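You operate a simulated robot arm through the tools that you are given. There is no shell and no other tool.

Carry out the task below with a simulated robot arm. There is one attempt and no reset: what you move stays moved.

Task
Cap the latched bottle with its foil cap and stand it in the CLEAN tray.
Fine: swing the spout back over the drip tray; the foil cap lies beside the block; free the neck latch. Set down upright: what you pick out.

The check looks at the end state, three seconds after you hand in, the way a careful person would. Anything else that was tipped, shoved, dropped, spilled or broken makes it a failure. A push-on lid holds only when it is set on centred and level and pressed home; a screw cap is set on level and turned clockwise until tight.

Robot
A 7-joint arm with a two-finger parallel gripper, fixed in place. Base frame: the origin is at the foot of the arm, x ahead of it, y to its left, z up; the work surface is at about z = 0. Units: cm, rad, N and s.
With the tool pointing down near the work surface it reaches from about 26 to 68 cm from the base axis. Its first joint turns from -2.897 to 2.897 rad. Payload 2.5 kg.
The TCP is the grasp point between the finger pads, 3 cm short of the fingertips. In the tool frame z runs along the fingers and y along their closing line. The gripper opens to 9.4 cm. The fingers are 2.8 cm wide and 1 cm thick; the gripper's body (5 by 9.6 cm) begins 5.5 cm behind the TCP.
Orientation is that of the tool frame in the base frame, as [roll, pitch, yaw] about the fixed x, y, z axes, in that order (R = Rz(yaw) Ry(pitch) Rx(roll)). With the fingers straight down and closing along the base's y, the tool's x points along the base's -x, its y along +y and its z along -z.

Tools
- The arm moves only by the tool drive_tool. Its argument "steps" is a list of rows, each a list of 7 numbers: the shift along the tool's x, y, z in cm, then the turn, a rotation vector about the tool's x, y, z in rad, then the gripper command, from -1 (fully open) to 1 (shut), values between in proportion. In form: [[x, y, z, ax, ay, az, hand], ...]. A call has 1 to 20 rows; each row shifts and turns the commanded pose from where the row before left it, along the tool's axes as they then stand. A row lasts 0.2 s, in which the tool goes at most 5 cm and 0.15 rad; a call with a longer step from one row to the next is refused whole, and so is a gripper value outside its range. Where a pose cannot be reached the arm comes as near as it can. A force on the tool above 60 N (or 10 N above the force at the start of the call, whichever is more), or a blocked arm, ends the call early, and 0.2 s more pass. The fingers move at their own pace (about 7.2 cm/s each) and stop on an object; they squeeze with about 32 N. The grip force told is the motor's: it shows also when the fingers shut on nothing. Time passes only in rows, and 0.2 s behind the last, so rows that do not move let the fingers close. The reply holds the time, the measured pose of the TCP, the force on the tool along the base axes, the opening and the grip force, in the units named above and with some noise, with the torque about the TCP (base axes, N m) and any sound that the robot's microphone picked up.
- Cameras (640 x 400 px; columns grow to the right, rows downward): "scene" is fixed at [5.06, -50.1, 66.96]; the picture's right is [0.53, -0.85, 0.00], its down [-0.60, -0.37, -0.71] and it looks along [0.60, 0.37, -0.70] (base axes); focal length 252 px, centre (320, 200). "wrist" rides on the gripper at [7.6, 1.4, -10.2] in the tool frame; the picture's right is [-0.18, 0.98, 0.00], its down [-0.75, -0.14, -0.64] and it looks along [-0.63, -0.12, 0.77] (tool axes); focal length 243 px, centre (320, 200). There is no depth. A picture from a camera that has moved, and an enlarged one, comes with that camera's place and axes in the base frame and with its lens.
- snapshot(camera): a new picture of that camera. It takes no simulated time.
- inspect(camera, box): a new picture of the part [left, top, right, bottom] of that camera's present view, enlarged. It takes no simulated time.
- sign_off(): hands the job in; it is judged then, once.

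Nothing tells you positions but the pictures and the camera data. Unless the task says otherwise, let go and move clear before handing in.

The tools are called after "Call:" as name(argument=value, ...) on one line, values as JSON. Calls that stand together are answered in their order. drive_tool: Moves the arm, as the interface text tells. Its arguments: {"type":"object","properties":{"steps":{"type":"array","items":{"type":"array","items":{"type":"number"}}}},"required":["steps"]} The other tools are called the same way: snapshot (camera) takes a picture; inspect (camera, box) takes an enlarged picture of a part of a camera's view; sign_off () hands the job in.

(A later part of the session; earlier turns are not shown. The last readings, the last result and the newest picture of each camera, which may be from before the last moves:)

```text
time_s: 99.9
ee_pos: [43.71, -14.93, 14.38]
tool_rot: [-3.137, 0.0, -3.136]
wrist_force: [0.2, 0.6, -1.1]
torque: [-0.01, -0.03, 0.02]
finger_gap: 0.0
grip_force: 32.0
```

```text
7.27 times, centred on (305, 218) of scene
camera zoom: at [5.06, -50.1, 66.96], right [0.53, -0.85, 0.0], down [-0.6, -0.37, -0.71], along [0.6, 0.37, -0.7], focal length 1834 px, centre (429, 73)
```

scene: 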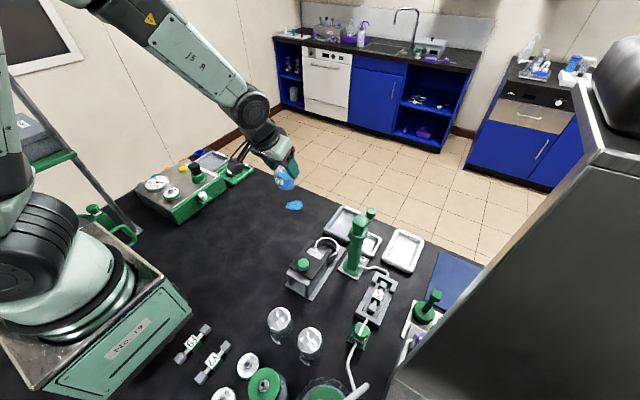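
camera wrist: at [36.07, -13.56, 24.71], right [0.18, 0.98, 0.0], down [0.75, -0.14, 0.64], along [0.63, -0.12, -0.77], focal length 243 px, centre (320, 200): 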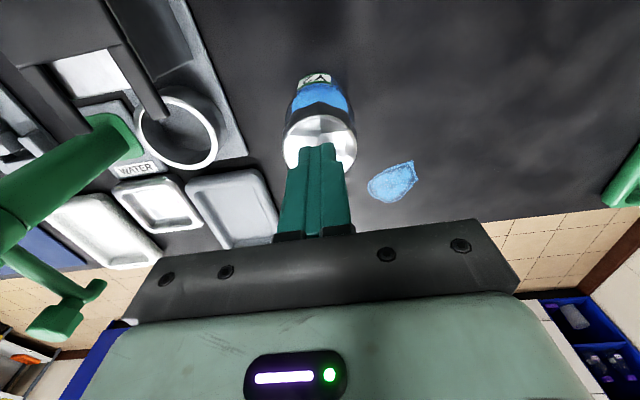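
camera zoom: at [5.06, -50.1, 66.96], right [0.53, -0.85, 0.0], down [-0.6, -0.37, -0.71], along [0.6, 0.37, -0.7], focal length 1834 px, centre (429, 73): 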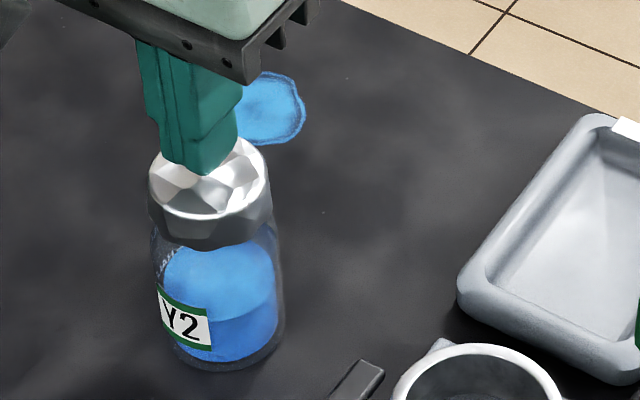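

The fingertips are nearly centered; I'll shift 0.2 in x and press down slowly, watching force.

Call:
drive_tool(steps=[[-0.2, 0, 0.4, 0, 0, 0, 1], [0, 0, 0.4, 0, 0, 0, 1], [0, 0, 0.2, 0, 0, 0, 1], [0, 0, 0.1, 0, 0, 0, 1], [0, 0, 0, 0, 0, 0, 1]])

Call:
drive_tool(steps=[[0, 0, 0.15, 0, 0, 0, 1], [0, 0, 0, 0, 0, 0, 1]])

Call:
drive_tool(steps=[[0, 0, 0.15, 0, 0, 0, 1], [0, 0, 0, 0, 0, 0, 1]])

```text
time_s: 101.1
ee_pos: [43.98, -15.12, 13.19]
tool_rot: [-3.138, -0.001, -3.137]
wrist_force: [-2.9, 0.1, 12.8]
torque: [0.03, 0.12, 0.0]
finger_gap: 0.0
grip_force: 32.0
```

```text
time_s: 101.7
ee_pos: [44.03, -15.12, 13.19]
tool_rot: [-3.14, 0.003, -3.135]
wrist_force: [-6.2, 1.0, 41.4]
torque: [0.1, 0.44, -0.02]
finger_gap: 0.01
grip_force: 31.9
```

```text
time_s: 102.1
ee_pos: [44.18, -15.11, 13.25]
tool_rot: [-3.138, 0.004, -3.138]
wrist_force: [-6.0, 1.8, 19.3]
torque: [0.03, 0.36, -0.03]
finger_gap: 0.01
grip_force: 31.5
stopped in row 1: the force on the tool passed its limit at 64 N (the readings are from after the stop); the commanded pose is now the measured one
```

Pressing to 64 N gave no further snap or movement, so the cap is fully home. I'll rise and check the bottle's position before regrasping with a larger tilt so the fingers stay clear of the cap.

Call:
drive_tool(steps=[[0, 0, -1, 0, 0, 0, 1], [0, 0, -3, 0, 0, 0, 1], [0, 0, -4, 0, 0, 0, 0], [0, 0, -2, 0, 0, 0, -0.7], [0, 0, 0, 0, 0, 0, -0.7]])

Call:
inspect(camera="wrist", box=[270, 30, 370, 150])

Call:
inspect(camera="scene", box=[290, 205, 320, 245])

```text
time_s: 103.3
ee_pos: [44.17, -14.88, 23.31]
tool_rot: [-3.139, 0.002, -3.135]
wrist_force: [0.3, 0.1, 1.1]
torque: [-0.02, 0.0, -0.01]
finger_gap: 8.0
grip_force: 0.1
```

```text
3.33 times, centred on (320, 90) of wrist
camera zoom: at [36.56, -13.48, 33.67], right [0.18, 0.98, 0.0], down [0.75, -0.14, 0.64], along [0.63, -0.12, -0.76], focal length 809 px, centre (320, 567)
```

zoom: 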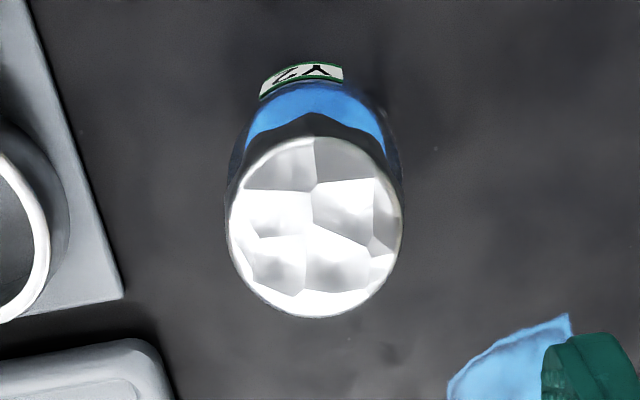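

```text
10.00 times, centred on (305, 225) of scene
camera zoom: at [5.06, -50.1, 66.96], right [0.53, -0.85, 0.0], down [-0.6, -0.37, -0.71], along [0.6, 0.37, -0.7], focal length 2522 px, centre (470, -50)
```

zoom: 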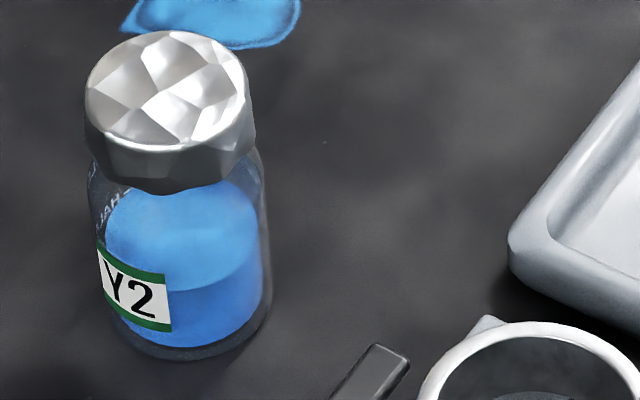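

The bottle stands undisturbed at about (43.88,-15.0) with the cap level. I'll tilt to 0.55 rad and approach so the fingers hold the body but pass behind the cap's widest part.

Call:
drive_tool(steps=[[0, 0, 0, 0, -0.137, 0, -0.6], [0, 0, 0, 0, -0.137, 0, -0.6], [0, 0, 0, 0, -0.137, 0, -0.6], [0, 0, 0, 0, -0.137, 0, -0.6], [1.398, -0.12, -0.857, 0, 0, 0, -0.6], [1.5, 0, 2.45, 0, 0, 0, -0.6], [1.5, 0, 2.45, 0, 0, 0, -0.6], [1.5, 0, 2.45, 0, 0, 0, -0.6], [1.5, 0, 2.45, 0, 0, 0, -0.6], [0, 0, 0, 0, 0, 0, -0.6]])

Call:
inspect(camera="wrist", box=[220, 40, 440, 240])

Call:
inspect(camera="scene", box=[250, 170, 350, 260])

```text
time_s: 105.5
ee_pos: [42.44, -15.36, 11.66]
tool_rot: [-3.139, 0.554, -3.135]
wrist_force: [-1.0, -0.5, -0.6]
torque: [-0.01, -0.03, 0.0]
finger_gap: 7.53
grip_force: 0.0
```

```text
2.00 times, centred on (330, 140) of wrist
camera zoom: at [30.5, -13.85, 16.52], right [0.15, 0.98, 0.09], down [0.31, -0.14, 0.94], along [0.94, -0.11, -0.32], focal length 485 px, centre (300, 320)
```

zoom: 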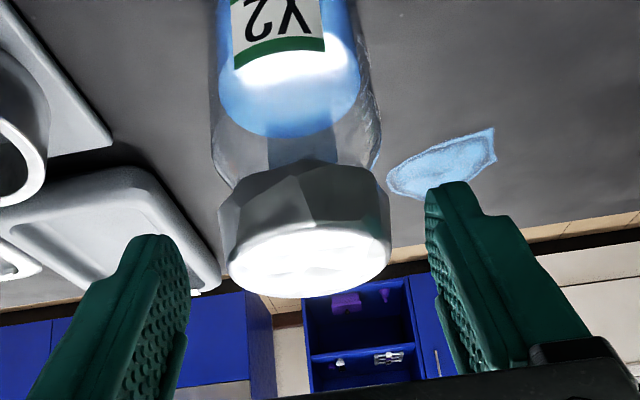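

```text
4.44 times, centred on (300, 215) of scene
camera zoom: at [5.06, -50.1, 66.96], right [0.53, -0.85, 0.0], down [-0.6, -0.37, -0.71], along [0.6, 0.37, -0.7], focal length 1121 px, centre (409, 133)
```

zoom: 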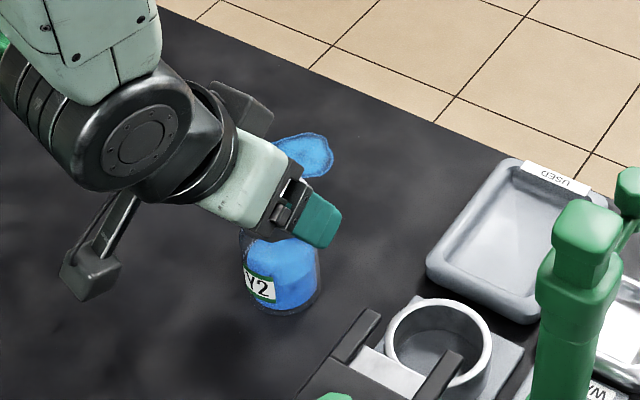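

The bottle is 0.16 cm toward +y of center; I'll correct while descending part of the way.

Call:
drive_tool(steps=[[0.74, 0.08, 1.2, 0, 0, 0, -0.6], [0.74, 0.08, 1.2, 0, 0, 0, -0.6], [0.74, 0, 1.2, 0, 0, 0, -0.6], [0, 0, 0, 0, 0, 0, -0.6]])

Call:
inspect(camera="wrist", box=[220, 40, 440, 240])

```text
time_s: 106.5
ee_pos: [42.35, -15.08, 7.44]
tool_rot: [-3.138, 0.552, -3.134]
wrist_force: [0.0, 0.0, -1.6]
torque: [-0.01, 0.0, -0.01]
finger_gap: 7.5
grip_force: 0.0
```

```text
2.00 times, centred on (330, 140) of wrist
camera zoom: at [30.49, -13.7, 12.28], right [0.15, 0.98, 0.09], down [0.31, -0.14, 0.94], along [0.94, -0.11, -0.32], focal length 485 px, centre (300, 320)
```

zoom: 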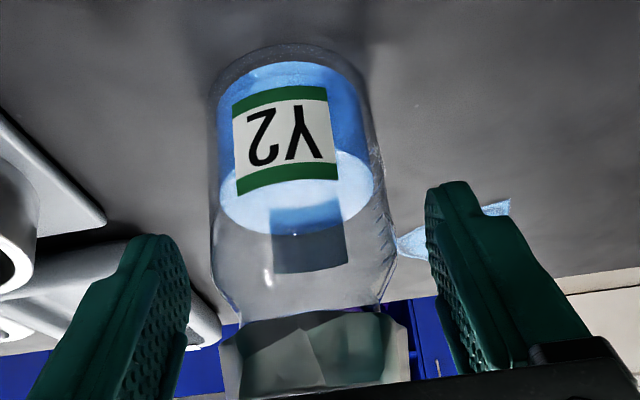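

Centered within a fraction of a millimeter. Lowering the last 1.4 cm and then closing.

Call:
drive_tool(steps=[[0.283, 0, 0.648, 0, 0, 0, -0.6], [0.283, 0, 0.648, 0, 0, 0, -0.6], [0, 0, 0, 0, 0, 0, -0.6], [0, 0, 0, 0, 0, 0, -0.3], [0, 0, 0, 0, 0, 0, 0.1], [0, 0, 0, 0, 0, 0, 0.3], [0, 0, 0, 0, 0, 0, 0.3], [0, 0, 0, 0, 0, 0, 0.3]])

Call:
inspect(camera="wrist", box=[220, 40, 440, 240])

Call:
inspect(camera="scene", box=[270, 190, 340, 260])

```text
time_s: 108.3
ee_pos: [42.7, -15.2, 6.07]
tool_rot: [-3.138, 0.553, -3.135]
wrist_force: [0.7, 0.1, 0.4]
torque: [-0.01, 0.01, 0.0]
finger_gap: 5.62
grip_force: 32.2
```

```text
2.00 times, centred on (330, 140) of wrist
camera zoom: at [30.88, -13.76, 10.94], right [0.15, 0.98, 0.09], down [0.31, -0.14, 0.94], along [0.94, -0.11, -0.32], focal length 485 px, centre (300, 320)
```

zoom: 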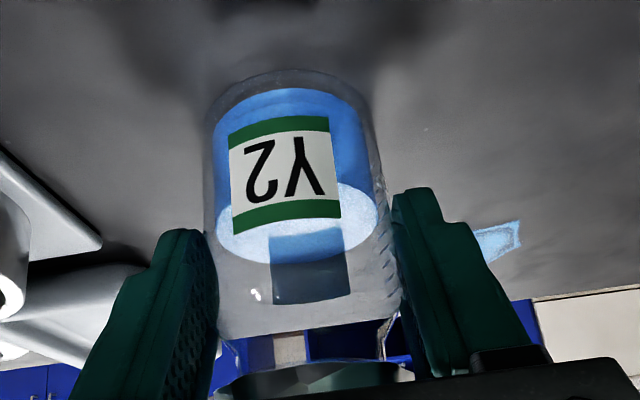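

```text
5.71 times, centred on (305, 225) of scene
camera zoom: at [5.06, -50.1, 66.96], right [0.53, -0.85, 0.0], down [-0.6, -0.37, -0.71], along [0.6, 0.37, -0.7], focal length 1441 px, centre (406, 57)
```

zoom: 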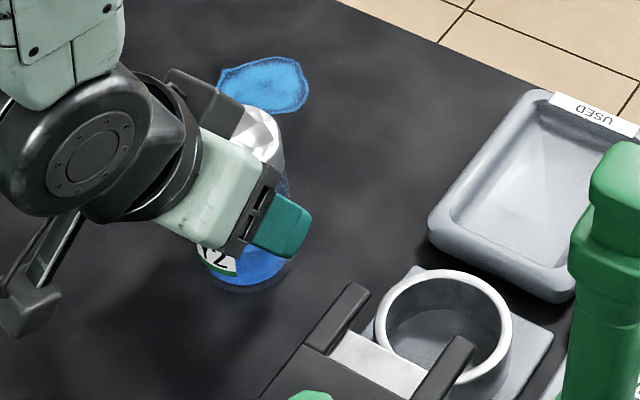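

The bottle is gripped with the cap visibly clear of the fingers, and no snap this time. Lifting smoothly.

Call:
drive_tool(steps=[[-0.263, 0, -0.425, 0, 0, 0, 0.3], [-0.526, 0, -0.85, 0, 0, 0, 0.3], [-0.79, 0, -1.275, 0, 0, 0, 0.3], [-1.05, 0, -1.7, 0, 0, 0, 0.3], [-1.05, 0, -1.7, 0, 0, 0, 0.3], [-1.05, 0, -1.7, 0, 0, 0, 0.3], [-1.05, 0, -1.7, 0, 0, 0, 0.3], [-1.05, 0, -1.7, 0, 0, 0, 0.3], [-1.05, 0, -1.7, 0, 0, 0, 0.3], [-1.05, 0, -1.7, 0, 0, 0, 0.3], [-1.05, 0, -1.7, 0, 0, 0, 0.3], [-1.05, 0, -1.7, 0, 0, 0, 0.3], [-0.526, 0, -0.85, 0, 0, 0, 0.3], [0, 0, 0, 0, 0, 0, 0.3]])

Call:
inspect(camera="wrist", box=[220, 40, 440, 240])

Call:
snapshot(camera="scene")

```text
time_s: 111.3
ee_pos: [42.78, -15.08, 28.06]
tool_rot: [-3.139, 0.552, -3.135]
wrist_force: [0.4, 0.8, -2.9]
torque: [-0.02, 0.01, -0.02]
finger_gap: 5.55
grip_force: 31.7
```

```text
2.00 times, centred on (330, 140) of wrist
camera zoom: at [30.89, -13.7, 32.91], right [0.15, 0.98, 0.09], down [0.31, -0.14, 0.94], along [0.94, -0.11, -0.32], focal length 485 px, centre (300, 320)
```

zoom: 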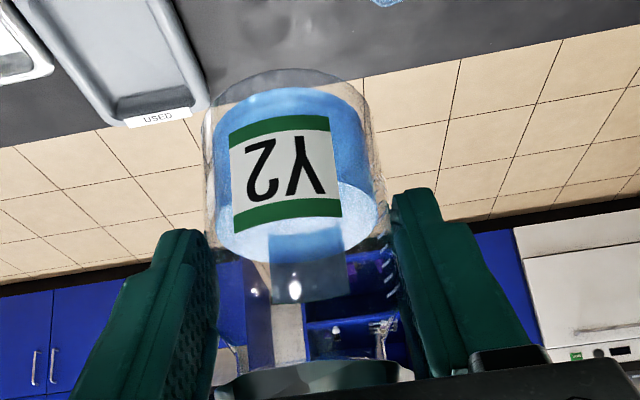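

```text
taken
```

scene: 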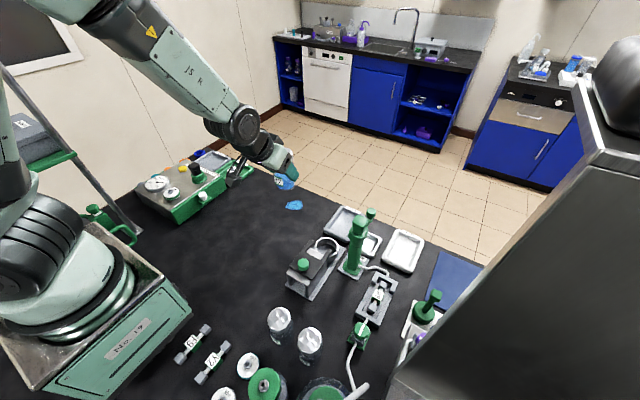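

No snap, bottle upright and capped. Now carrying it at safe height toward the CLEAN tray, in two parts.

Call:
drive_tool(steps=[[-0.4, -1.2, 0.25, 0, 0, 0, 0.3], [-0.663, -2.227, 0.41, 0, 0, 0, 0.3], [-0.663, -2.227, 0.41, 0, 0, 0, 0.3], [-0.663, -2.227, 0.41, 0, 0, 0, 0.3], [-0.663, -2.227, 0.41, 0, 0, 0, 0.3], [-0.663, -2.227, 0.41, 0, 0, 0, 0.3], [-0.663, -2.227, 0.41, 0, 0, 0, 0.3], [-0.663, -2.227, 0.41, 0, 0, 0, 0.3], [-0.4, -1.2, 0.25, 0, 0, 0, 0.3], [0, 0, 0, 0, 0, 0, 0.3]])

Call:
snapshot(camera="wrist")

Call:
snapshot(camera="scene")

```text
time_s: 113.5
ee_pos: [49.37, -33.0, 27.87]
tool_rot: [-3.138, 0.55, -3.135]
wrist_force: [0.0, 0.9, -1.9]
torque: [0.03, -0.01, 0.01]
finger_gap: 5.55
grip_force: 32.2
```

```text
taken
camera wrist: at [37.39, -31.59, 32.77], right [0.15, 0.98, 0.09], down [0.31, -0.14, 0.94], along [0.94, -0.11, -0.32], focal length 243 px, centre (320, 200)
```

wrist: 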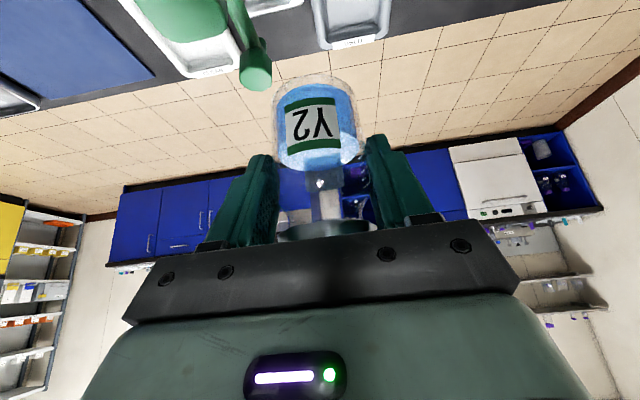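

```text
taken
```

scene: 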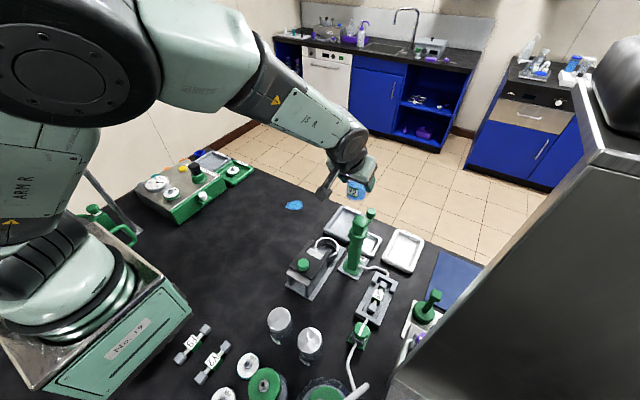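

Clear of everything so far. Continuing to above the CLEAN tray.

Call:
drive_tool(steps=[[-0.35, -1.2, 0.2, 0, 0, 0, 0.3], [-0.64, -2.25, 0.4, 0, 0, 0, 0.3], [-0.64, -2.25, 0.4, 0, 0, 0, 0.3], [-0.64, -2.25, 0.4, 0, 0, 0, 0.3], [-0.64, -2.25, 0.4, 0, 0, 0, 0.3], [-0.64, -2.25, 0.4, 0, 0, 0, 0.3], [-0.64, -2.0, 0.4, 0, 0, 0, 0.3], [-0.3, -1.05, 0.15, 0, 0, 0, 0.3], [0, 0, 0, 0, 0, 0, 0.3]])

Call:
snapshot(camera="wrist")

Call:
snapshot(camera="scene")

```text
time_s: 115.5
ee_pos: [54.65, -48.55, 28.0]
tool_rot: [-3.14, 0.553, -3.133]
wrist_force: [-0.4, -0.2, -1.9]
torque: [-0.02, 0.01, 0.02]
finger_gap: 5.52
grip_force: 32.6
```

```text
taken
camera wrist: at [42.74, -47.12, 32.82], right [0.15, 0.98, 0.09], down [0.31, -0.14, 0.94], along [0.94, -0.11, -0.32], focal length 243 px, centre (320, 200)
```

wrist: 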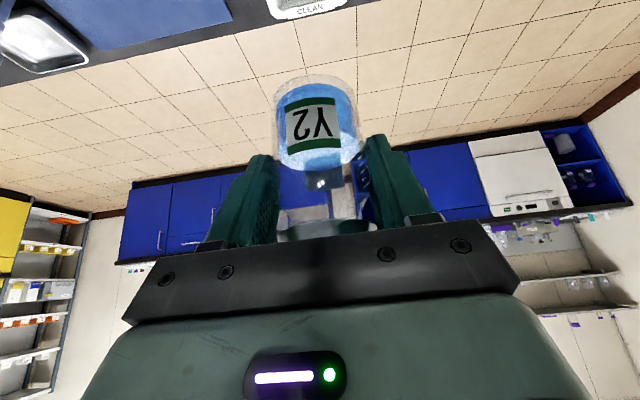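

```text
taken
```

scene: 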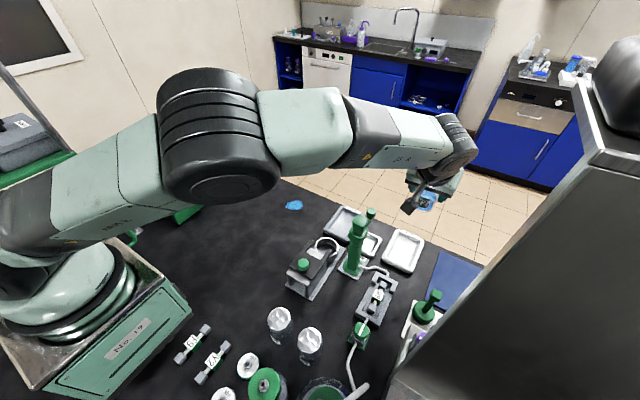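

Above the CLEAN tray, within reach. Descending partway and checking clearances.

Call:
drive_tool(steps=[[0.7, 0, 1.1, 0, 0, 0, 0.3], [1.315, 0, 2.127, 0, 0, 0, 0.3], [1.315, 0, 2.127, 0, 0, 0, 0.3], [1.315, 0, 2.127, 0, 0, 0, 0.3], [1.315, 0, 2.127, 0, 0, 0, 0.3], [0.7, 0, 1.1, 0, 0, 0, 0.3], [0, 0, 0, 0, 0, 0, 0.3]])

Call:
inspect(camera="scene", box=[330, 150, 470, 290])

Call:
snapshot(camera="wrist")

```text
time_s: 117.1
ee_pos: [54.52, -48.75, 15.31]
tool_rot: [-3.138, 0.551, -3.134]
wrist_force: [0.0, 0.3, -0.7]
torque: [0.03, -0.03, -0.01]
finger_gap: 5.53
grip_force: 31.5
```

```text
2.86 times, centred on (400, 220) of scene
camera zoom: at [5.06, -50.1, 66.96], right [0.53, -0.85, 0.0], down [-0.6, -0.37, -0.71], along [0.6, 0.37, -0.7], focal length 720 px, centre (91, 143)
```

zoom: 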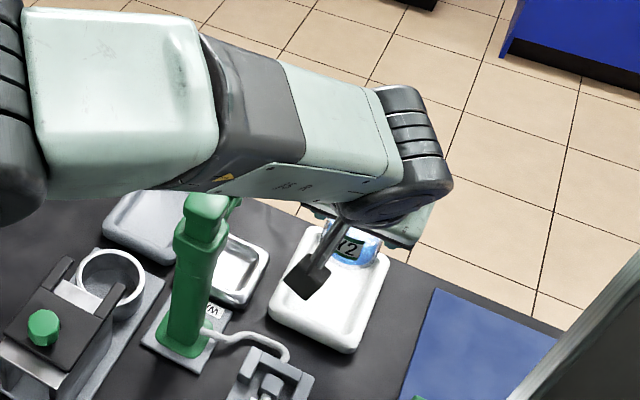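

```text
taken
camera wrist: at [42.48, -47.28, 20.17], right [0.15, 0.98, 0.09], down [0.31, -0.14, 0.94], along [0.94, -0.11, -0.32], focal length 243 px, centre (320, 200)
```

wrist: 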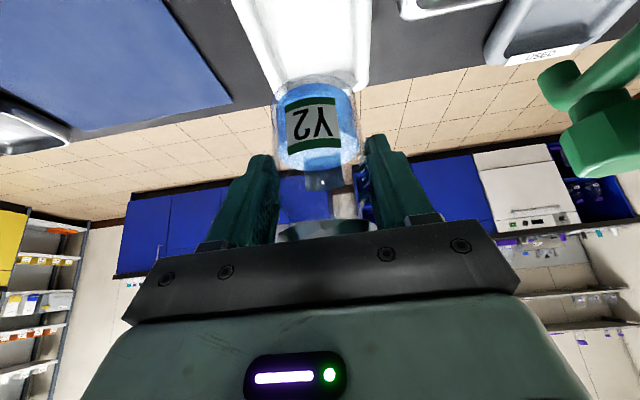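

The bottle is above the tray. Before lowering I want to be sure the forearm clears the post, so I'll view the whole arm.

Call:
snapshot(camera="scene")

Call:
inspect(camera="scene", box=[340, 180, 400, 240])

```text
taken
```

scene: 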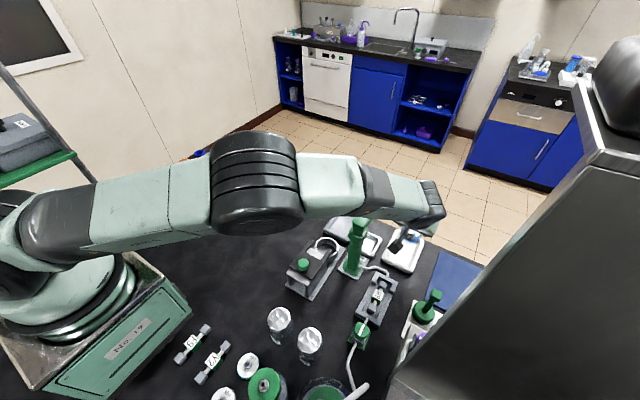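

```text
6.67 times, centred on (370, 210) of scene
camera zoom: at [5.06, -50.1, 66.96], right [0.53, -0.85, 0.0], down [-0.6, -0.37, -0.71], along [0.6, 0.37, -0.7], focal length 1681 px, centre (-13, 133)
```

zoom: 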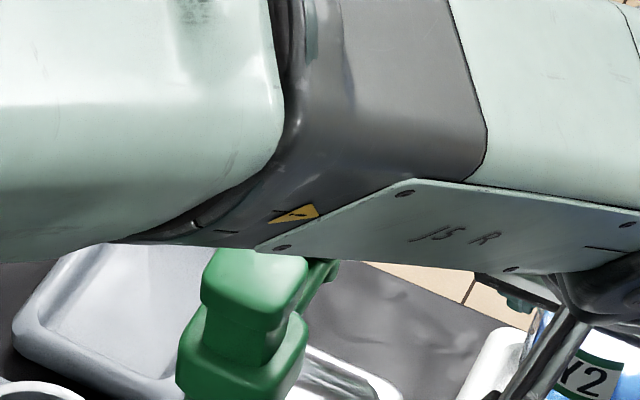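

The forearm currently clears the post, but it would get closer when lowering. I'll yaw the tool +15° about the bottle so the wrist and forearm move away from the post, and re-center over the tray.

Call:
drive_tool(steps=[[0, 0, 0, -0.0689, 0, -0.1114, 0.3], [0, 0, 0, -0.0689, 0, -0.1114, 0.3], [-0.451, -0.184, 0.279, 0, 0, 0, 0.3], [0, 0, 0, 0, 0, 0, 0.3]])

Call:
snapshot(camera="wrist")

Call:
inspect(camera="scene", box=[330, 170, 450, 280])

```text
time_s: 118.1
ee_pos: [55.02, -48.65, 15.47]
tool_rot: [-3.14, 0.549, -2.873]
wrist_force: [-0.4, -0.1, -2.2]
torque: [0.0, 0.05, 0.0]
finger_gap: 5.51
grip_force: 32.2
```

```text
taken
camera wrist: at [43.16, -50.34, 20.33], right [-0.11, 0.99, 0.09], down [0.33, -0.05, 0.94], along [0.94, 0.13, -0.32], focal length 243 px, centre (320, 200)
```

wrist: 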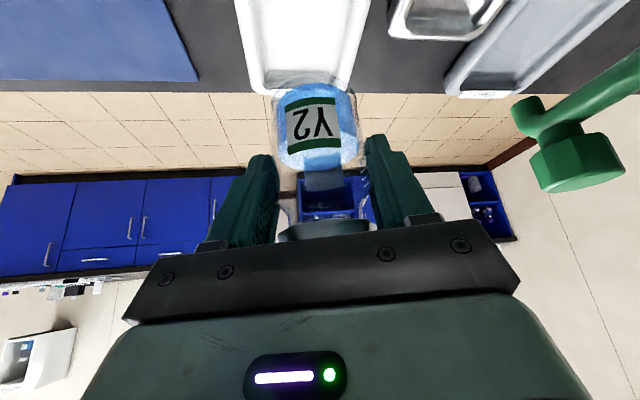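

```text
3.64 times, centred on (390, 225) of scene
camera zoom: at [5.06, -50.1, 66.96], right [0.53, -0.85, 0.0], down [-0.6, -0.37, -0.71], along [0.6, 0.37, -0.7], focal length 917 px, centre (66, 109)
```

zoom: 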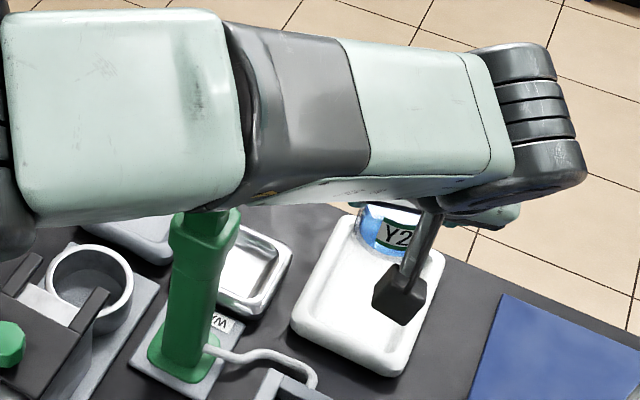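

The forearm has shifted toward −y. I'll look at the full arm again to judge its height over the post before lowering.

Call:
snapshot(camera="scene")

```text
taken
```

scene: 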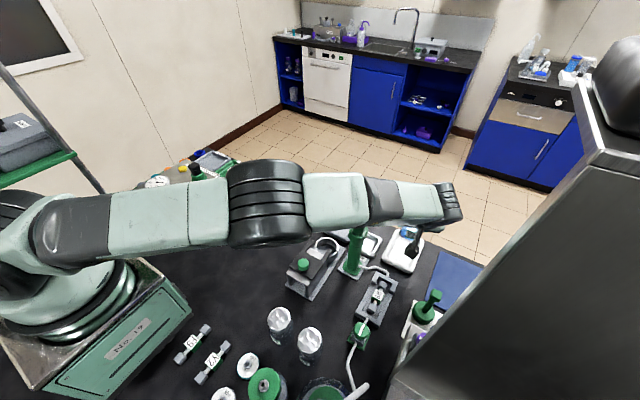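

The elbow has swung sideways and low in this posture, so lowering further would bring the forearm close to the post. I'll back out: rise, undo the yaw, return the bottle to the table spot, and regrasp with a smaller tilt that keeps the arm high.

Call:
drive_tool(steps=[[-0.7, 0, -1.1, 0, 0, 0, 0.3], [-1.336, 0, -2.16, 0, 0, 0, 0.3], [-1.336, 0, -2.16, 0, 0, 0, 0.3], [-1.336, 0, -2.16, 0, 0, 0, 0.3], [-1.336, 0, -2.16, 0, 0, 0, 0.3], [-0.63, 0, -1.05, 0, 0, 0, 0.3], [0, 0, 0, 0.0689, 0, 0.1114, 0.3], [0, 0, 0, 0.0689, 0, 0.1114, 0.3], [0, 0, 0, 0, 0, 0, 0.3]])

Call:
snapshot(camera="scene")

```text
time_s: 120.1
ee_pos: [55.07, -48.54, 28.1]
tool_rot: [-3.139, 0.552, -3.136]
wrist_force: [0.2, 0.7, -0.9]
torque: [0.0, 0.0, -0.01]
finger_gap: 5.54
grip_force: 31.9
```

```text
taken
```

scene: 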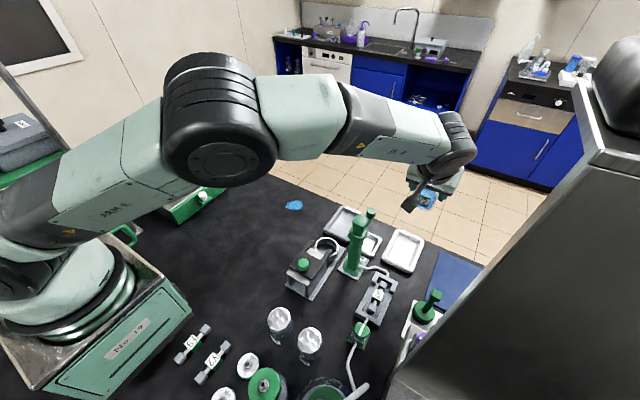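

Elbow is high again at this height. Returning the bottle to the open table spot for a regrasp with less tilt.

Call:
drive_tool(steps=[[0.35, 1.2, -0.2, 0, 0, 0, 0.3], [0.69, 2.24, -0.426, 0, 0, 0, 0.3], [0.69, 2.24, -0.426, 0, 0, 0, 0.3], [0.69, 2.24, -0.426, 0, 0, 0, 0.3], [0.69, 2.24, -0.426, 0, 0, 0, 0.3], [0.69, 2.24, -0.426, 0, 0, 0, 0.3], [0.69, 2.24, -0.426, 0, 0, 0, 0.3], [0.69, 2.24, -0.426, 0, 0, 0, 0.3], [0.69, 2.24, -0.426, 0, 0, 0, 0.3], [0.69, 2.24, -0.426, 0, 0, 0, 0.3], [0.69, 2.24, -0.426, 0, 0, 0, 0.3], [0.69, 2.24, -0.426, 0, 0, 0, 0.3], [0.69, 2.24, -0.426, 0, 0, 0, 0.3], [0.69, 2.24, -0.426, 0, 0, 0, 0.3], [0.69, 2.24, -0.426, 0, 0, 0, 0.3], [0.35, 1.2, -0.2, 0, 0, 0, 0.3], [0, 0, 0, 0, 0, 0, 0.3]])

Call:
snapshot(camera="wrist")

Call:
snapshot(camera="scene")

```text
time_s: 123.7
ee_pos: [42.71, -14.92, 28.31]
tool_rot: [-3.14, 0.551, -3.134]
wrist_force: [0.0, 0.4, -1.8]
torque: [0.01, 0.03, -0.03]
finger_gap: 5.5
grip_force: 31.6
```

```text
taken
camera wrist: at [30.82, -13.58, 33.08], right [0.15, 0.98, 0.09], down [0.31, -0.14, 0.94], along [0.94, -0.11, -0.32], focal length 243 px, centre (320, 200)
```

wrist: 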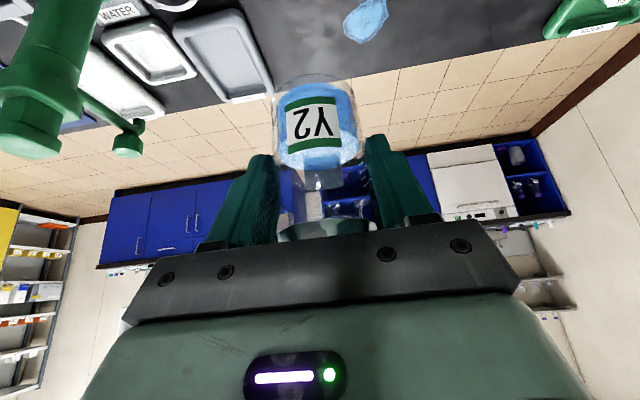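

```text
taken
```

scene: 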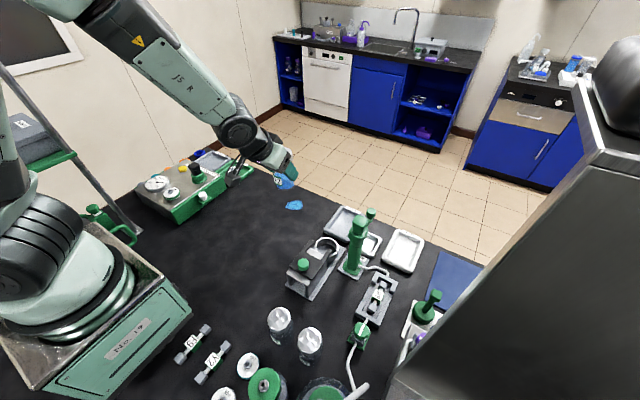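

Back over the open table. Lowering the bottle there.

Call:
drive_tool(steps=[[0.7, 0, 1.1, 0, 0, 0, 0.3], [1.315, 0, 2.126, 0, 0, 0, 0.3], [1.315, 0, 2.126, 0, 0, 0, 0.3], [1.315, 0, 2.126, 0, 0, 0, 0.3], [1.315, 0, 2.126, 0, 0, 0, 0.3], [1.315, 0, 2.126, 0, 0, 0, 0.3], [1.315, 0, 2.126, 0, 0, 0, 0.3], [1.315, 0, 2.126, 0, 0, 0, 0.3], [0.6, 0, 1.0, 0, 0, 0, 0.3], [0, 0, 0, 0, 0, 0, 0.3]])

Call:
drive_tool(steps=[[0.263, 0, 0.425, 0, 0, 0, 0.3], [0.263, 0, 0.425, 0, 0, 0, 0.3], [0, 0, 0, 0, 0, 0, 0.3]])

Call:
inspect(camera="wrist", box=[220, 40, 440, 240])

```text
time_s: 125.9
ee_pos: [43.04, -14.99, 8.22]
tool_rot: [-3.139, 0.551, -3.134]
wrist_force: [0.4, -1.0, -1.8]
torque: [-0.01, 0.0, 0.01]
finger_gap: 5.48
grip_force: 32.2
```

```text
time_s: 126.7
ee_pos: [42.99, -14.97, 7.16]
tool_rot: [-3.138, 0.551, -3.135]
wrist_force: [0.2, 0.1, -1.5]
torque: [-0.02, 0.01, 0.0]
finger_gap: 5.5
grip_force: 32.1
```

```text
2.00 times, centred on (330, 140) of wrist
camera zoom: at [31.04, -13.46, 11.98], right [0.15, 0.98, 0.09], down [0.31, -0.14, 0.94], along [0.94, -0.11, -0.32], focal length 485 px, centre (300, 320)
```

zoom: 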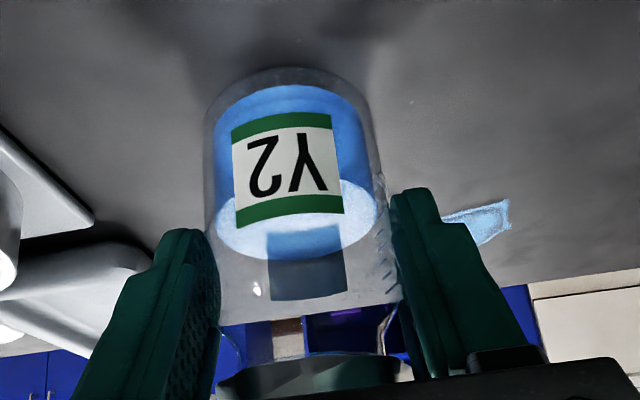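

About 1 cm remains. Lowering in small steps to contact.

Call:
drive_tool(steps=[[0.132, 0, 0.213, 0, 0, 0, 0.3], [0.132, 0, 0.213, 0, 0, 0, 0.3], [0, 0, 0, 0, 0, 0, 0.3]])

Call:
drive_tool(steps=[[0.079, 0, 0.128, 0, 0, 0, 0.3], [0, 0, 0, 0, 0, 0, 0.3]])

Call:
drive_tool(steps=[[0.079, 0, 0.128, 0, 0, 0, 0.3], [0, 0, 0, 0, 0, 0, 0.3]])

```text
time_s: 127.5
ee_pos: [42.89, -14.98, 6.68]
tool_rot: [-3.137, 0.55, -3.134]
wrist_force: [-0.3, 0.4, -2.9]
torque: [0.0, 0.02, 0.0]
finger_gap: 5.48
grip_force: 31.8
```

```text
time_s: 128.1
ee_pos: [42.97, -14.73, 6.55]
tool_rot: [-3.139, 0.552, -3.132]
wrist_force: [0.5, -0.6, -1.4]
torque: [0.01, 0.02, 0.02]
finger_gap: 5.48
grip_force: 31.8
```

```text
time_s: 128.7
ee_pos: [42.87, -14.89, 6.49]
tool_rot: [-3.137, 0.552, -3.135]
wrist_force: [-0.4, -1.0, -2.5]
torque: [0.01, 0.01, 0.0]
finger_gap: 5.5
grip_force: 31.5
```

Call:
drive_tool(steps=[[0.053, 0, 0.085, 0, 0, 0, 0.3], [0, 0, 0, 0, 0, 0, 0.3]])

Call:
drive_tool(steps=[[0.053, 0, 0.085, 0, 0, 0, 0.3], [0, 0, 0, 0, 0, 0, 0.3]])

Call:
drive_tool(steps=[[0.053, 0, 0.085, 0, 0, 0, 0.3], [0, 0, 0, 0, 0, 0, 0.3]])

```text
time_s: 129.3
ee_pos: [42.94, -14.91, 6.25]
tool_rot: [-3.139, 0.551, -3.134]
wrist_force: [-0.5, -0.4, -1.7]
torque: [0.02, 0.0, -0.03]
finger_gap: 5.46
grip_force: 32.2
```

```text
time_s: 129.9
ee_pos: [42.95, -15.02, 6.24]
tool_rot: [-3.138, 0.555, -3.136]
wrist_force: [-9.5, 0.0, 29.6]
torque: [0.31, 0.38, 0.07]
finger_gap: 5.49
grip_force: 32.3
```

```text
time_s: 130.5
ee_pos: [43.03, -15.01, 6.17]
tool_rot: [-3.136, 0.556, -3.133]
wrist_force: [-4.3, 3.5, 38.9]
torque: [0.29, -0.39, 0.08]
finger_gap: 5.52
grip_force: 32.4
```

The bottle is on the table. Easing off and releasing.

Call:
drive_tool(steps=[[-0.09, 0, -0.145, 0, 0, 0, 0.3], [0, 0, 0, 0, 0, 0, -0.2], [0, 0, 0, 0, 0, 0, -0.4], [0, 0, 0, 0, 0, 0, -0.6], [0, 0, 0, 0, 0, 0, -0.6]])

Call:
drive_tool(steps=[[-0.5, 0, -0.85, 0, 0, 0, -0.6], [-1.05, 0, -1.7, 0, 0, 0, -0.6], [-1.58, 0, -2.55, 0, 0, 0, -0.6], [-1.58, 0, -2.55, 0, 0, 0, -0.6], [-1.58, 0, -2.55, 0, 0, 0, -0.6], [0, 0, 0, 0, 0, 0, -0.6]])

Call:
inspect(camera="scene", box=[270, 190, 340, 250])

Call:
inspect(camera="wrist", box=[220, 20, 440, 200])

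```text
time_s: 131.7
ee_pos: [42.69, -15.0, 6.18]
tool_rot: [-3.138, 0.551, -3.133]
wrist_force: [-0.8, 0.2, 0.2]
torque: [-0.05, -0.03, -0.01]
finger_gap: 7.52
grip_force: 0.2
```

```text
time_s: 133.1
ee_pos: [42.82, -14.75, 18.36]
tool_rot: [-3.138, 0.552, -3.137]
wrist_force: [0.2, 0.2, -0.4]
torque: [0.01, 0.0, 0.0]
finger_gap: 7.51
grip_force: 0.1
```

```text
6.67 times, centred on (305, 220) of scene
camera zoom: at [5.06, -50.1, 66.96], right [0.53, -0.85, 0.0], down [-0.6, -0.37, -0.71], along [0.6, 0.37, -0.7], focal length 1681 px, centre (420, 67)
```

zoom: 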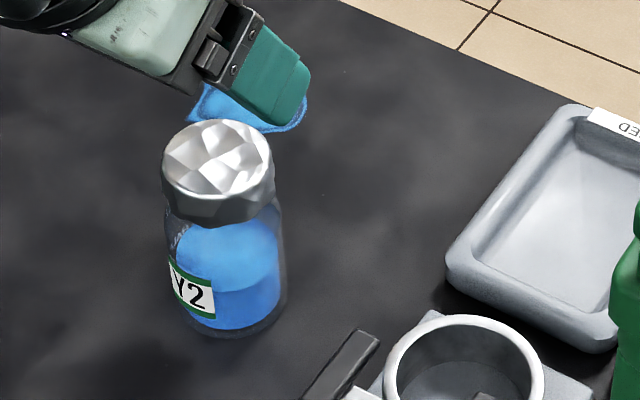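

```text
2.22 times, centred on (330, 110) of wrist
camera zoom: at [30.97, -13.42, 23.22], right [0.15, 0.98, 0.09], down [0.31, -0.14, 0.94], along [0.94, -0.11, -0.32], focal length 539 px, centre (298, 400)
```

zoom: 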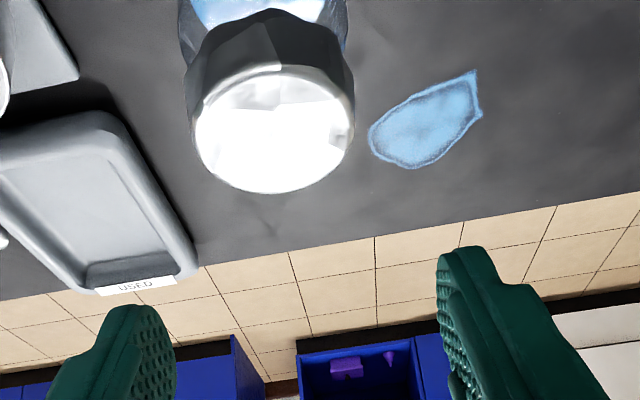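

The cap stayed put this time (no snap on release). I'll change to a 0.3 rad tilt with the tool yawed −25° — a posture that keeps the arm plane upright and the wrist farther from the post — then look at the bottle again.

Call:
drive_tool(steps=[[0, 0, 0, 0, 0.126, 0, -0.6], [0, 0, 0, 0, 0.126, 0, -0.6], [0, 0, 0, 0.043, 0, 0.1389, -0.6], [0, 0, 0, 0.043, 0, 0.1389, -0.6], [0, 0, 0, 0.043, 0, 0.1389, -0.6], [0, 0, 0, 0, 0, 0, -0.6]])

Call:
snapshot(camera="wrist")

Call:
snapshot(camera="scene")

```text
time_s: 134.5
ee_pos: [42.62, -14.81, 18.25]
tool_rot: [-3.138, 0.299, 2.708]
wrist_force: [-0.4, -0.7, 0.0]
torque: [0.0, 0.02, 0.01]
finger_gap: 7.53
grip_force: 0.0
```

```text
taken
camera wrist: at [33.91, -9.14, 25.87], right [0.57, 0.82, 0.05], down [0.42, -0.35, 0.84], along [0.7, -0.46, -0.55], focal length 243 px, centre (320, 200)
```

wrist: 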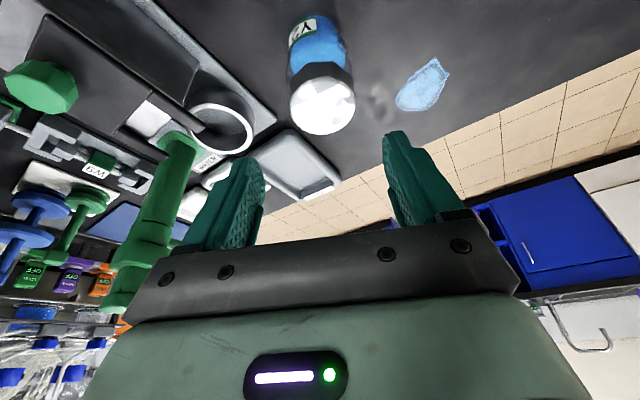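

```text
taken
```

scene: 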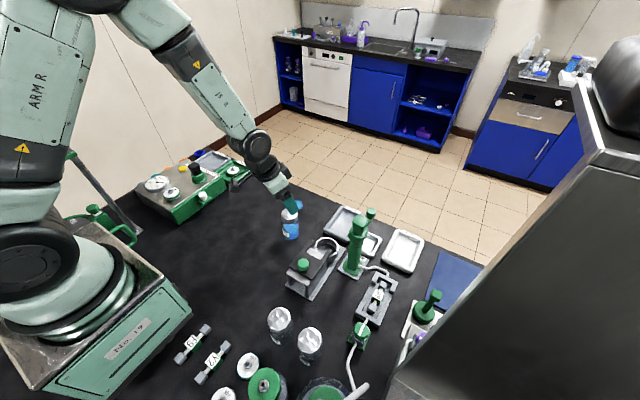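

Arm posture is upright again. Aligning over the bottle (axis ≈(43.95,-14.9)) and descending partway.

Call:
drive_tool(steps=[[0.254, 0.384, -0.078, 0, 0, 0, -0.6], [0.82, 0, 2.66, 0, 0, 0, -0.6], [0.82, 0, 2.66, 0, 0, 0, -0.6], [0.5, 0, 1.62, 0, 0, 0, -0.6], [0, 0, 0, 0, 0, 0, -0.6]])

Call:
inspect(camera="wrist", box=[220, 40, 440, 240])

Call:
inspect(camera="scene", box=[250, 170, 350, 260])

```text
time_s: 135.7
ee_pos: [42.64, -14.47, 10.85]
tool_rot: [-3.138, 0.301, 2.712]
wrist_force: [1.2, 0.5, 0.9]
torque: [-0.02, 0.0, -0.03]
finger_gap: 7.53
grip_force: 0.0
```

```text
2.00 times, centred on (330, 140) of wrist
camera zoom: at [33.9, -8.83, 18.56], right [0.57, 0.82, 0.05], down [0.42, -0.35, 0.84], along [0.7, -0.46, -0.54], focal length 485 px, centre (300, 320)
```

zoom: 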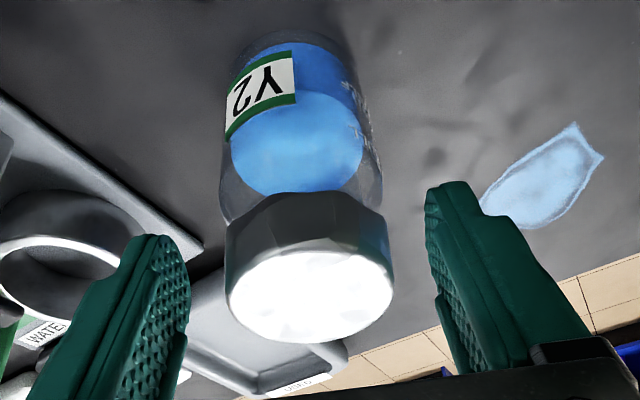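

```text
4.44 times, centred on (300, 215) of scene
camera zoom: at [5.06, -50.1, 66.96], right [0.53, -0.85, 0.0], down [-0.6, -0.37, -0.71], along [0.6, 0.37, -0.7], focal length 1121 px, centre (409, 133)
```

zoom: 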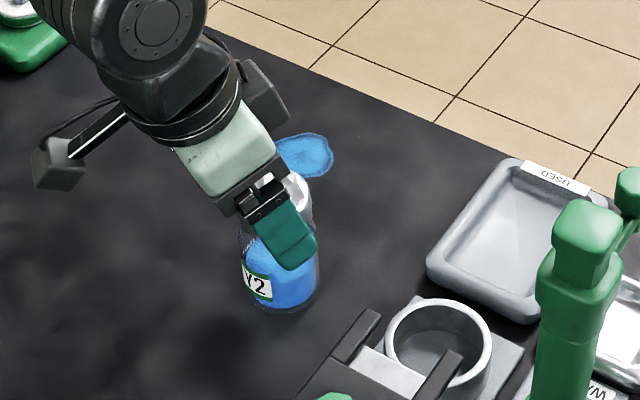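

Lateral offset is only about 1 mm. Correcting and descending further.

Call:
drive_tool(steps=[[0.485, 0.055, 1.42, 0, 0, 0, -0.6], [0.485, 0.055, 1.42, 0, 0, 0, -0.6], [0, 0, 0, 0, 0, 0, -0.6]])

Call:
inspect(camera="wrist", box=[220, 40, 440, 240])

```text
time_s: 136.5
ee_pos: [42.89, -14.4, 7.87]
tool_rot: [-3.139, 0.301, 2.711]
wrist_force: [-0.5, -0.2, -0.2]
torque: [0.01, 0.04, 0.01]
finger_gap: 7.53
grip_force: 0.2
```

```text
2.00 times, centred on (330, 140) of wrist
camera zoom: at [33.96, -8.73, 15.53], right [0.57, 0.82, 0.05], down [0.42, -0.35, 0.84], along [0.7, -0.46, -0.54], focal length 485 px, centre (300, 320)
```

zoom: 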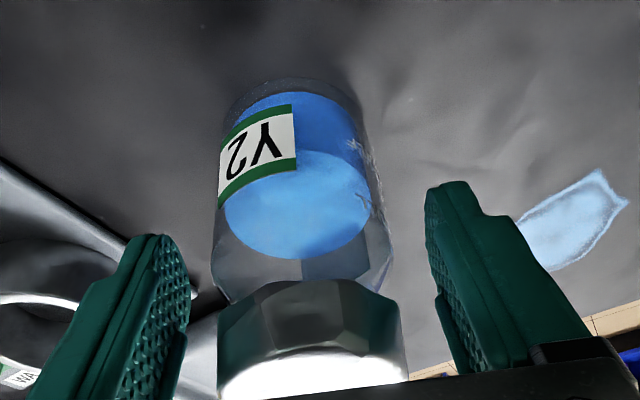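

Centered. Final 1.6 cm down, then close on the body.

Call:
drive_tool(steps=[[0.283, -0.03, 0.75, 0, 0, 0, -0.6], [0.283, -0.02, 0.75, 0, 0, 0, -0.6], [0, 0, 0, 0, 0, 0, -0.6], [0, 0, 0, 0, 0, 0, -0.3], [0, 0, 0, 0, 0, 0, 0.1], [0, 0, 0, 0, 0, 0, 0.4], [0, 0, 0, 0, 0, 0, 0.4], [0, 0, 0, 0, 0, 0, 0.4]])

Call:
inspect(camera="wrist", box=[220, 40, 440, 240])

Call:
inspect(camera="scene", box=[270, 190, 340, 260])

```text
time_s: 138.3
ee_pos: [42.61, -14.4, 6.25]
tool_rot: [-3.139, 0.301, 2.711]
wrist_force: [-0.7, 1.3, -0.2]
torque: [0.04, 0.02, 0.01]
finger_gap: 5.55
grip_force: 32.1
```

```text
2.00 times, centred on (330, 140) of wrist
camera zoom: at [33.78, -8.72, 13.9], right [0.57, 0.82, 0.05], down [0.42, -0.35, 0.84], along [0.7, -0.46, -0.55], focal length 485 px, centre (300, 320)
```

zoom: 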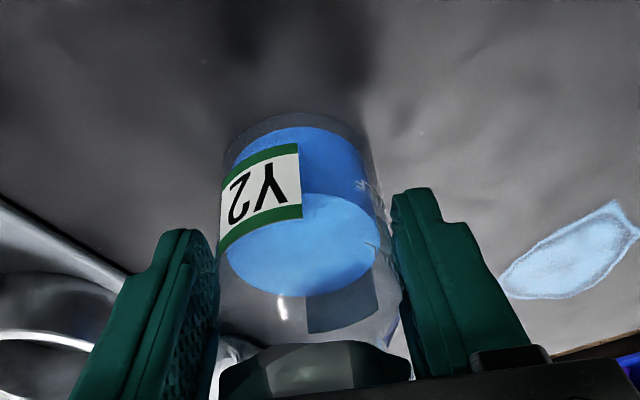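

```text
5.71 times, centred on (305, 225) of scene
camera zoom: at [5.06, -50.1, 66.96], right [0.53, -0.85, 0.0], down [-0.6, -0.37, -0.71], along [0.6, 0.37, -0.7], focal length 1441 px, centre (406, 57)
```

zoom: 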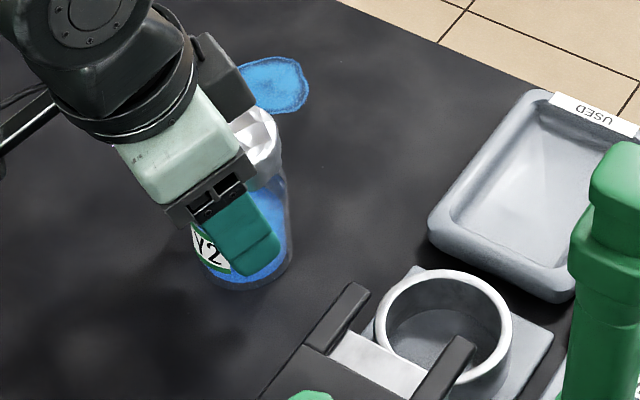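

Gripped at 5.55 cm with the cap clear. Lifting smoothly to carrying height.

Call:
drive_tool(steps=[[-0.147, 0, -0.478, 0, 0, 0, 0.4], [-0.295, 0, -0.956, 0, 0, 0, 0.4], [-0.44, 0, -1.43, 0, 0, 0, 0.4], [-0.589, 0, -1.911, 0, 0, 0, 0.4], [-0.589, 0, -1.911, 0, 0, 0, 0.4], [-0.589, 0, -1.911, 0, 0, 0, 0.4], [-0.589, 0, -1.911, 0, 0, 0, 0.4], [-0.589, 0, -1.911, 0, 0, 0, 0.4], [-0.589, 0, -1.911, 0, 0, 0, 0.4], [-0.589, 0, -1.911, 0, 0, 0, 0.4], [-0.589, 0, -1.911, 0, 0, 0, 0.4], [-0.589, 0, -1.911, 0, 0, 0, 0.4], [-0.44, 0, -1.43, 0, 0, 0, 0.4], [0, 0, 0, 0, 0, 0, 0.4]])

Call:
snapshot(camera="wrist")

Call:
snapshot(camera="scene")

```text
time_s: 141.3
ee_pos: [42.67, -14.16, 28.84]
tool_rot: [-3.139, 0.3, 2.71]
wrist_force: [-0.5, -0.2, -1.8]
torque: [-0.03, 0.01, -0.01]
finger_gap: 5.54
grip_force: 31.9
```

```text
taken
camera wrist: at [33.85, -8.49, 36.39], right [0.57, 0.82, 0.05], down [0.42, -0.35, 0.84], along [0.7, -0.46, -0.55], focal length 243 px, centre (320, 200)
```

wrist: 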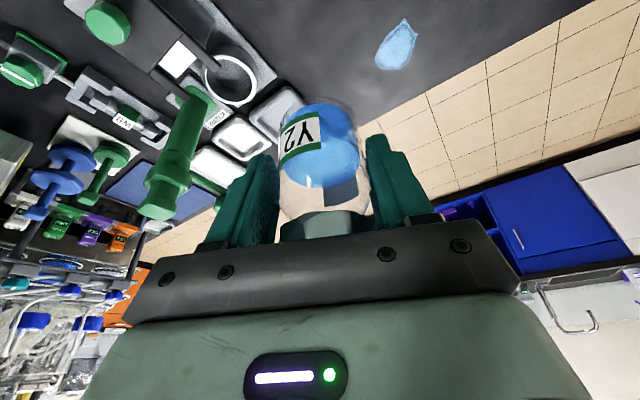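

```text
taken
```

scene: 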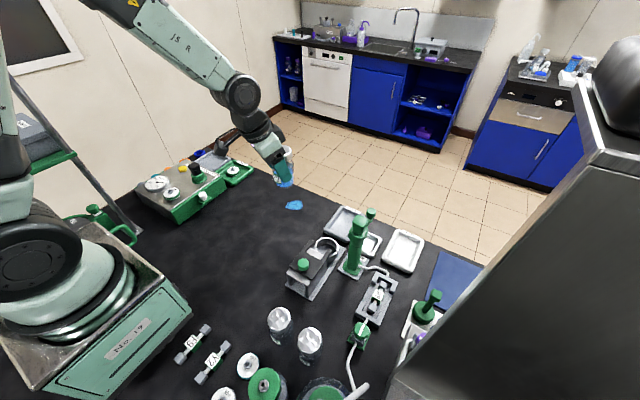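

Capped bottle is high and steady. Carrying it toward the CLEAN tray, first half.

Call:
drive_tool(steps=[[-0.73, -0.8, 0.275, 0, 0, 0, 0.4], [-1.467, -1.596, 0.55, 0, 0, 0, 0.4], [-1.467, -1.596, 0.55, 0, 0, 0, 0.4], [-1.467, -1.596, 0.55, 0, 0, 0, 0.4], [-1.467, -1.596, 0.55, 0, 0, 0, 0.4], [-1.467, -1.596, 0.55, 0, 0, 0, 0.4], [-1.467, -1.596, 0.55, 0, 0, 0, 0.4], [-1.467, -1.596, 0.55, 0, 0, 0, 0.4], [-0.73, -0.8, 0.275, 0, 0, 0, 0.4], [0, 0, 0, 0, 0, 0, 0.4]])

Call:
snapshot(camera="wrist")

Call:
snapshot(camera="scene")

```text
time_s: 143.5
ee_pos: [48.61, -31.1, 28.04]
tool_rot: [-3.14, 0.299, 2.712]
wrist_force: [-0.7, -0.6, -0.7]
torque: [0.04, 0.04, -0.01]
finger_gap: 5.52
grip_force: 31.9
```

```text
taken
camera wrist: at [39.76, -25.48, 35.72], right [0.57, 0.82, 0.05], down [0.42, -0.35, 0.84], along [0.7, -0.46, -0.55], focal length 243 px, centre (320, 200)
```

wrist: 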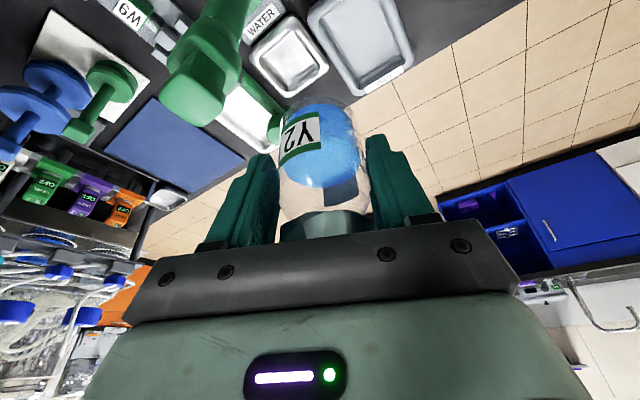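

```text
taken
```

scene: 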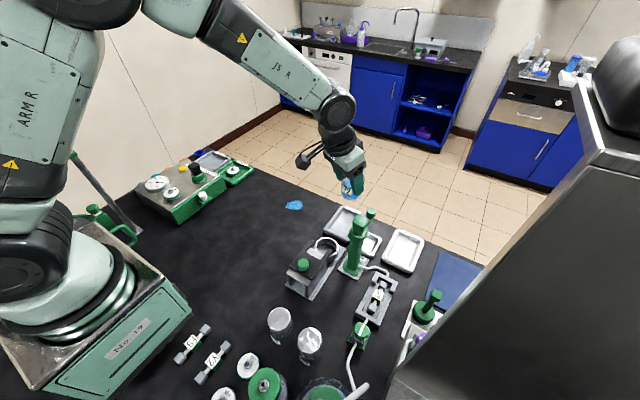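

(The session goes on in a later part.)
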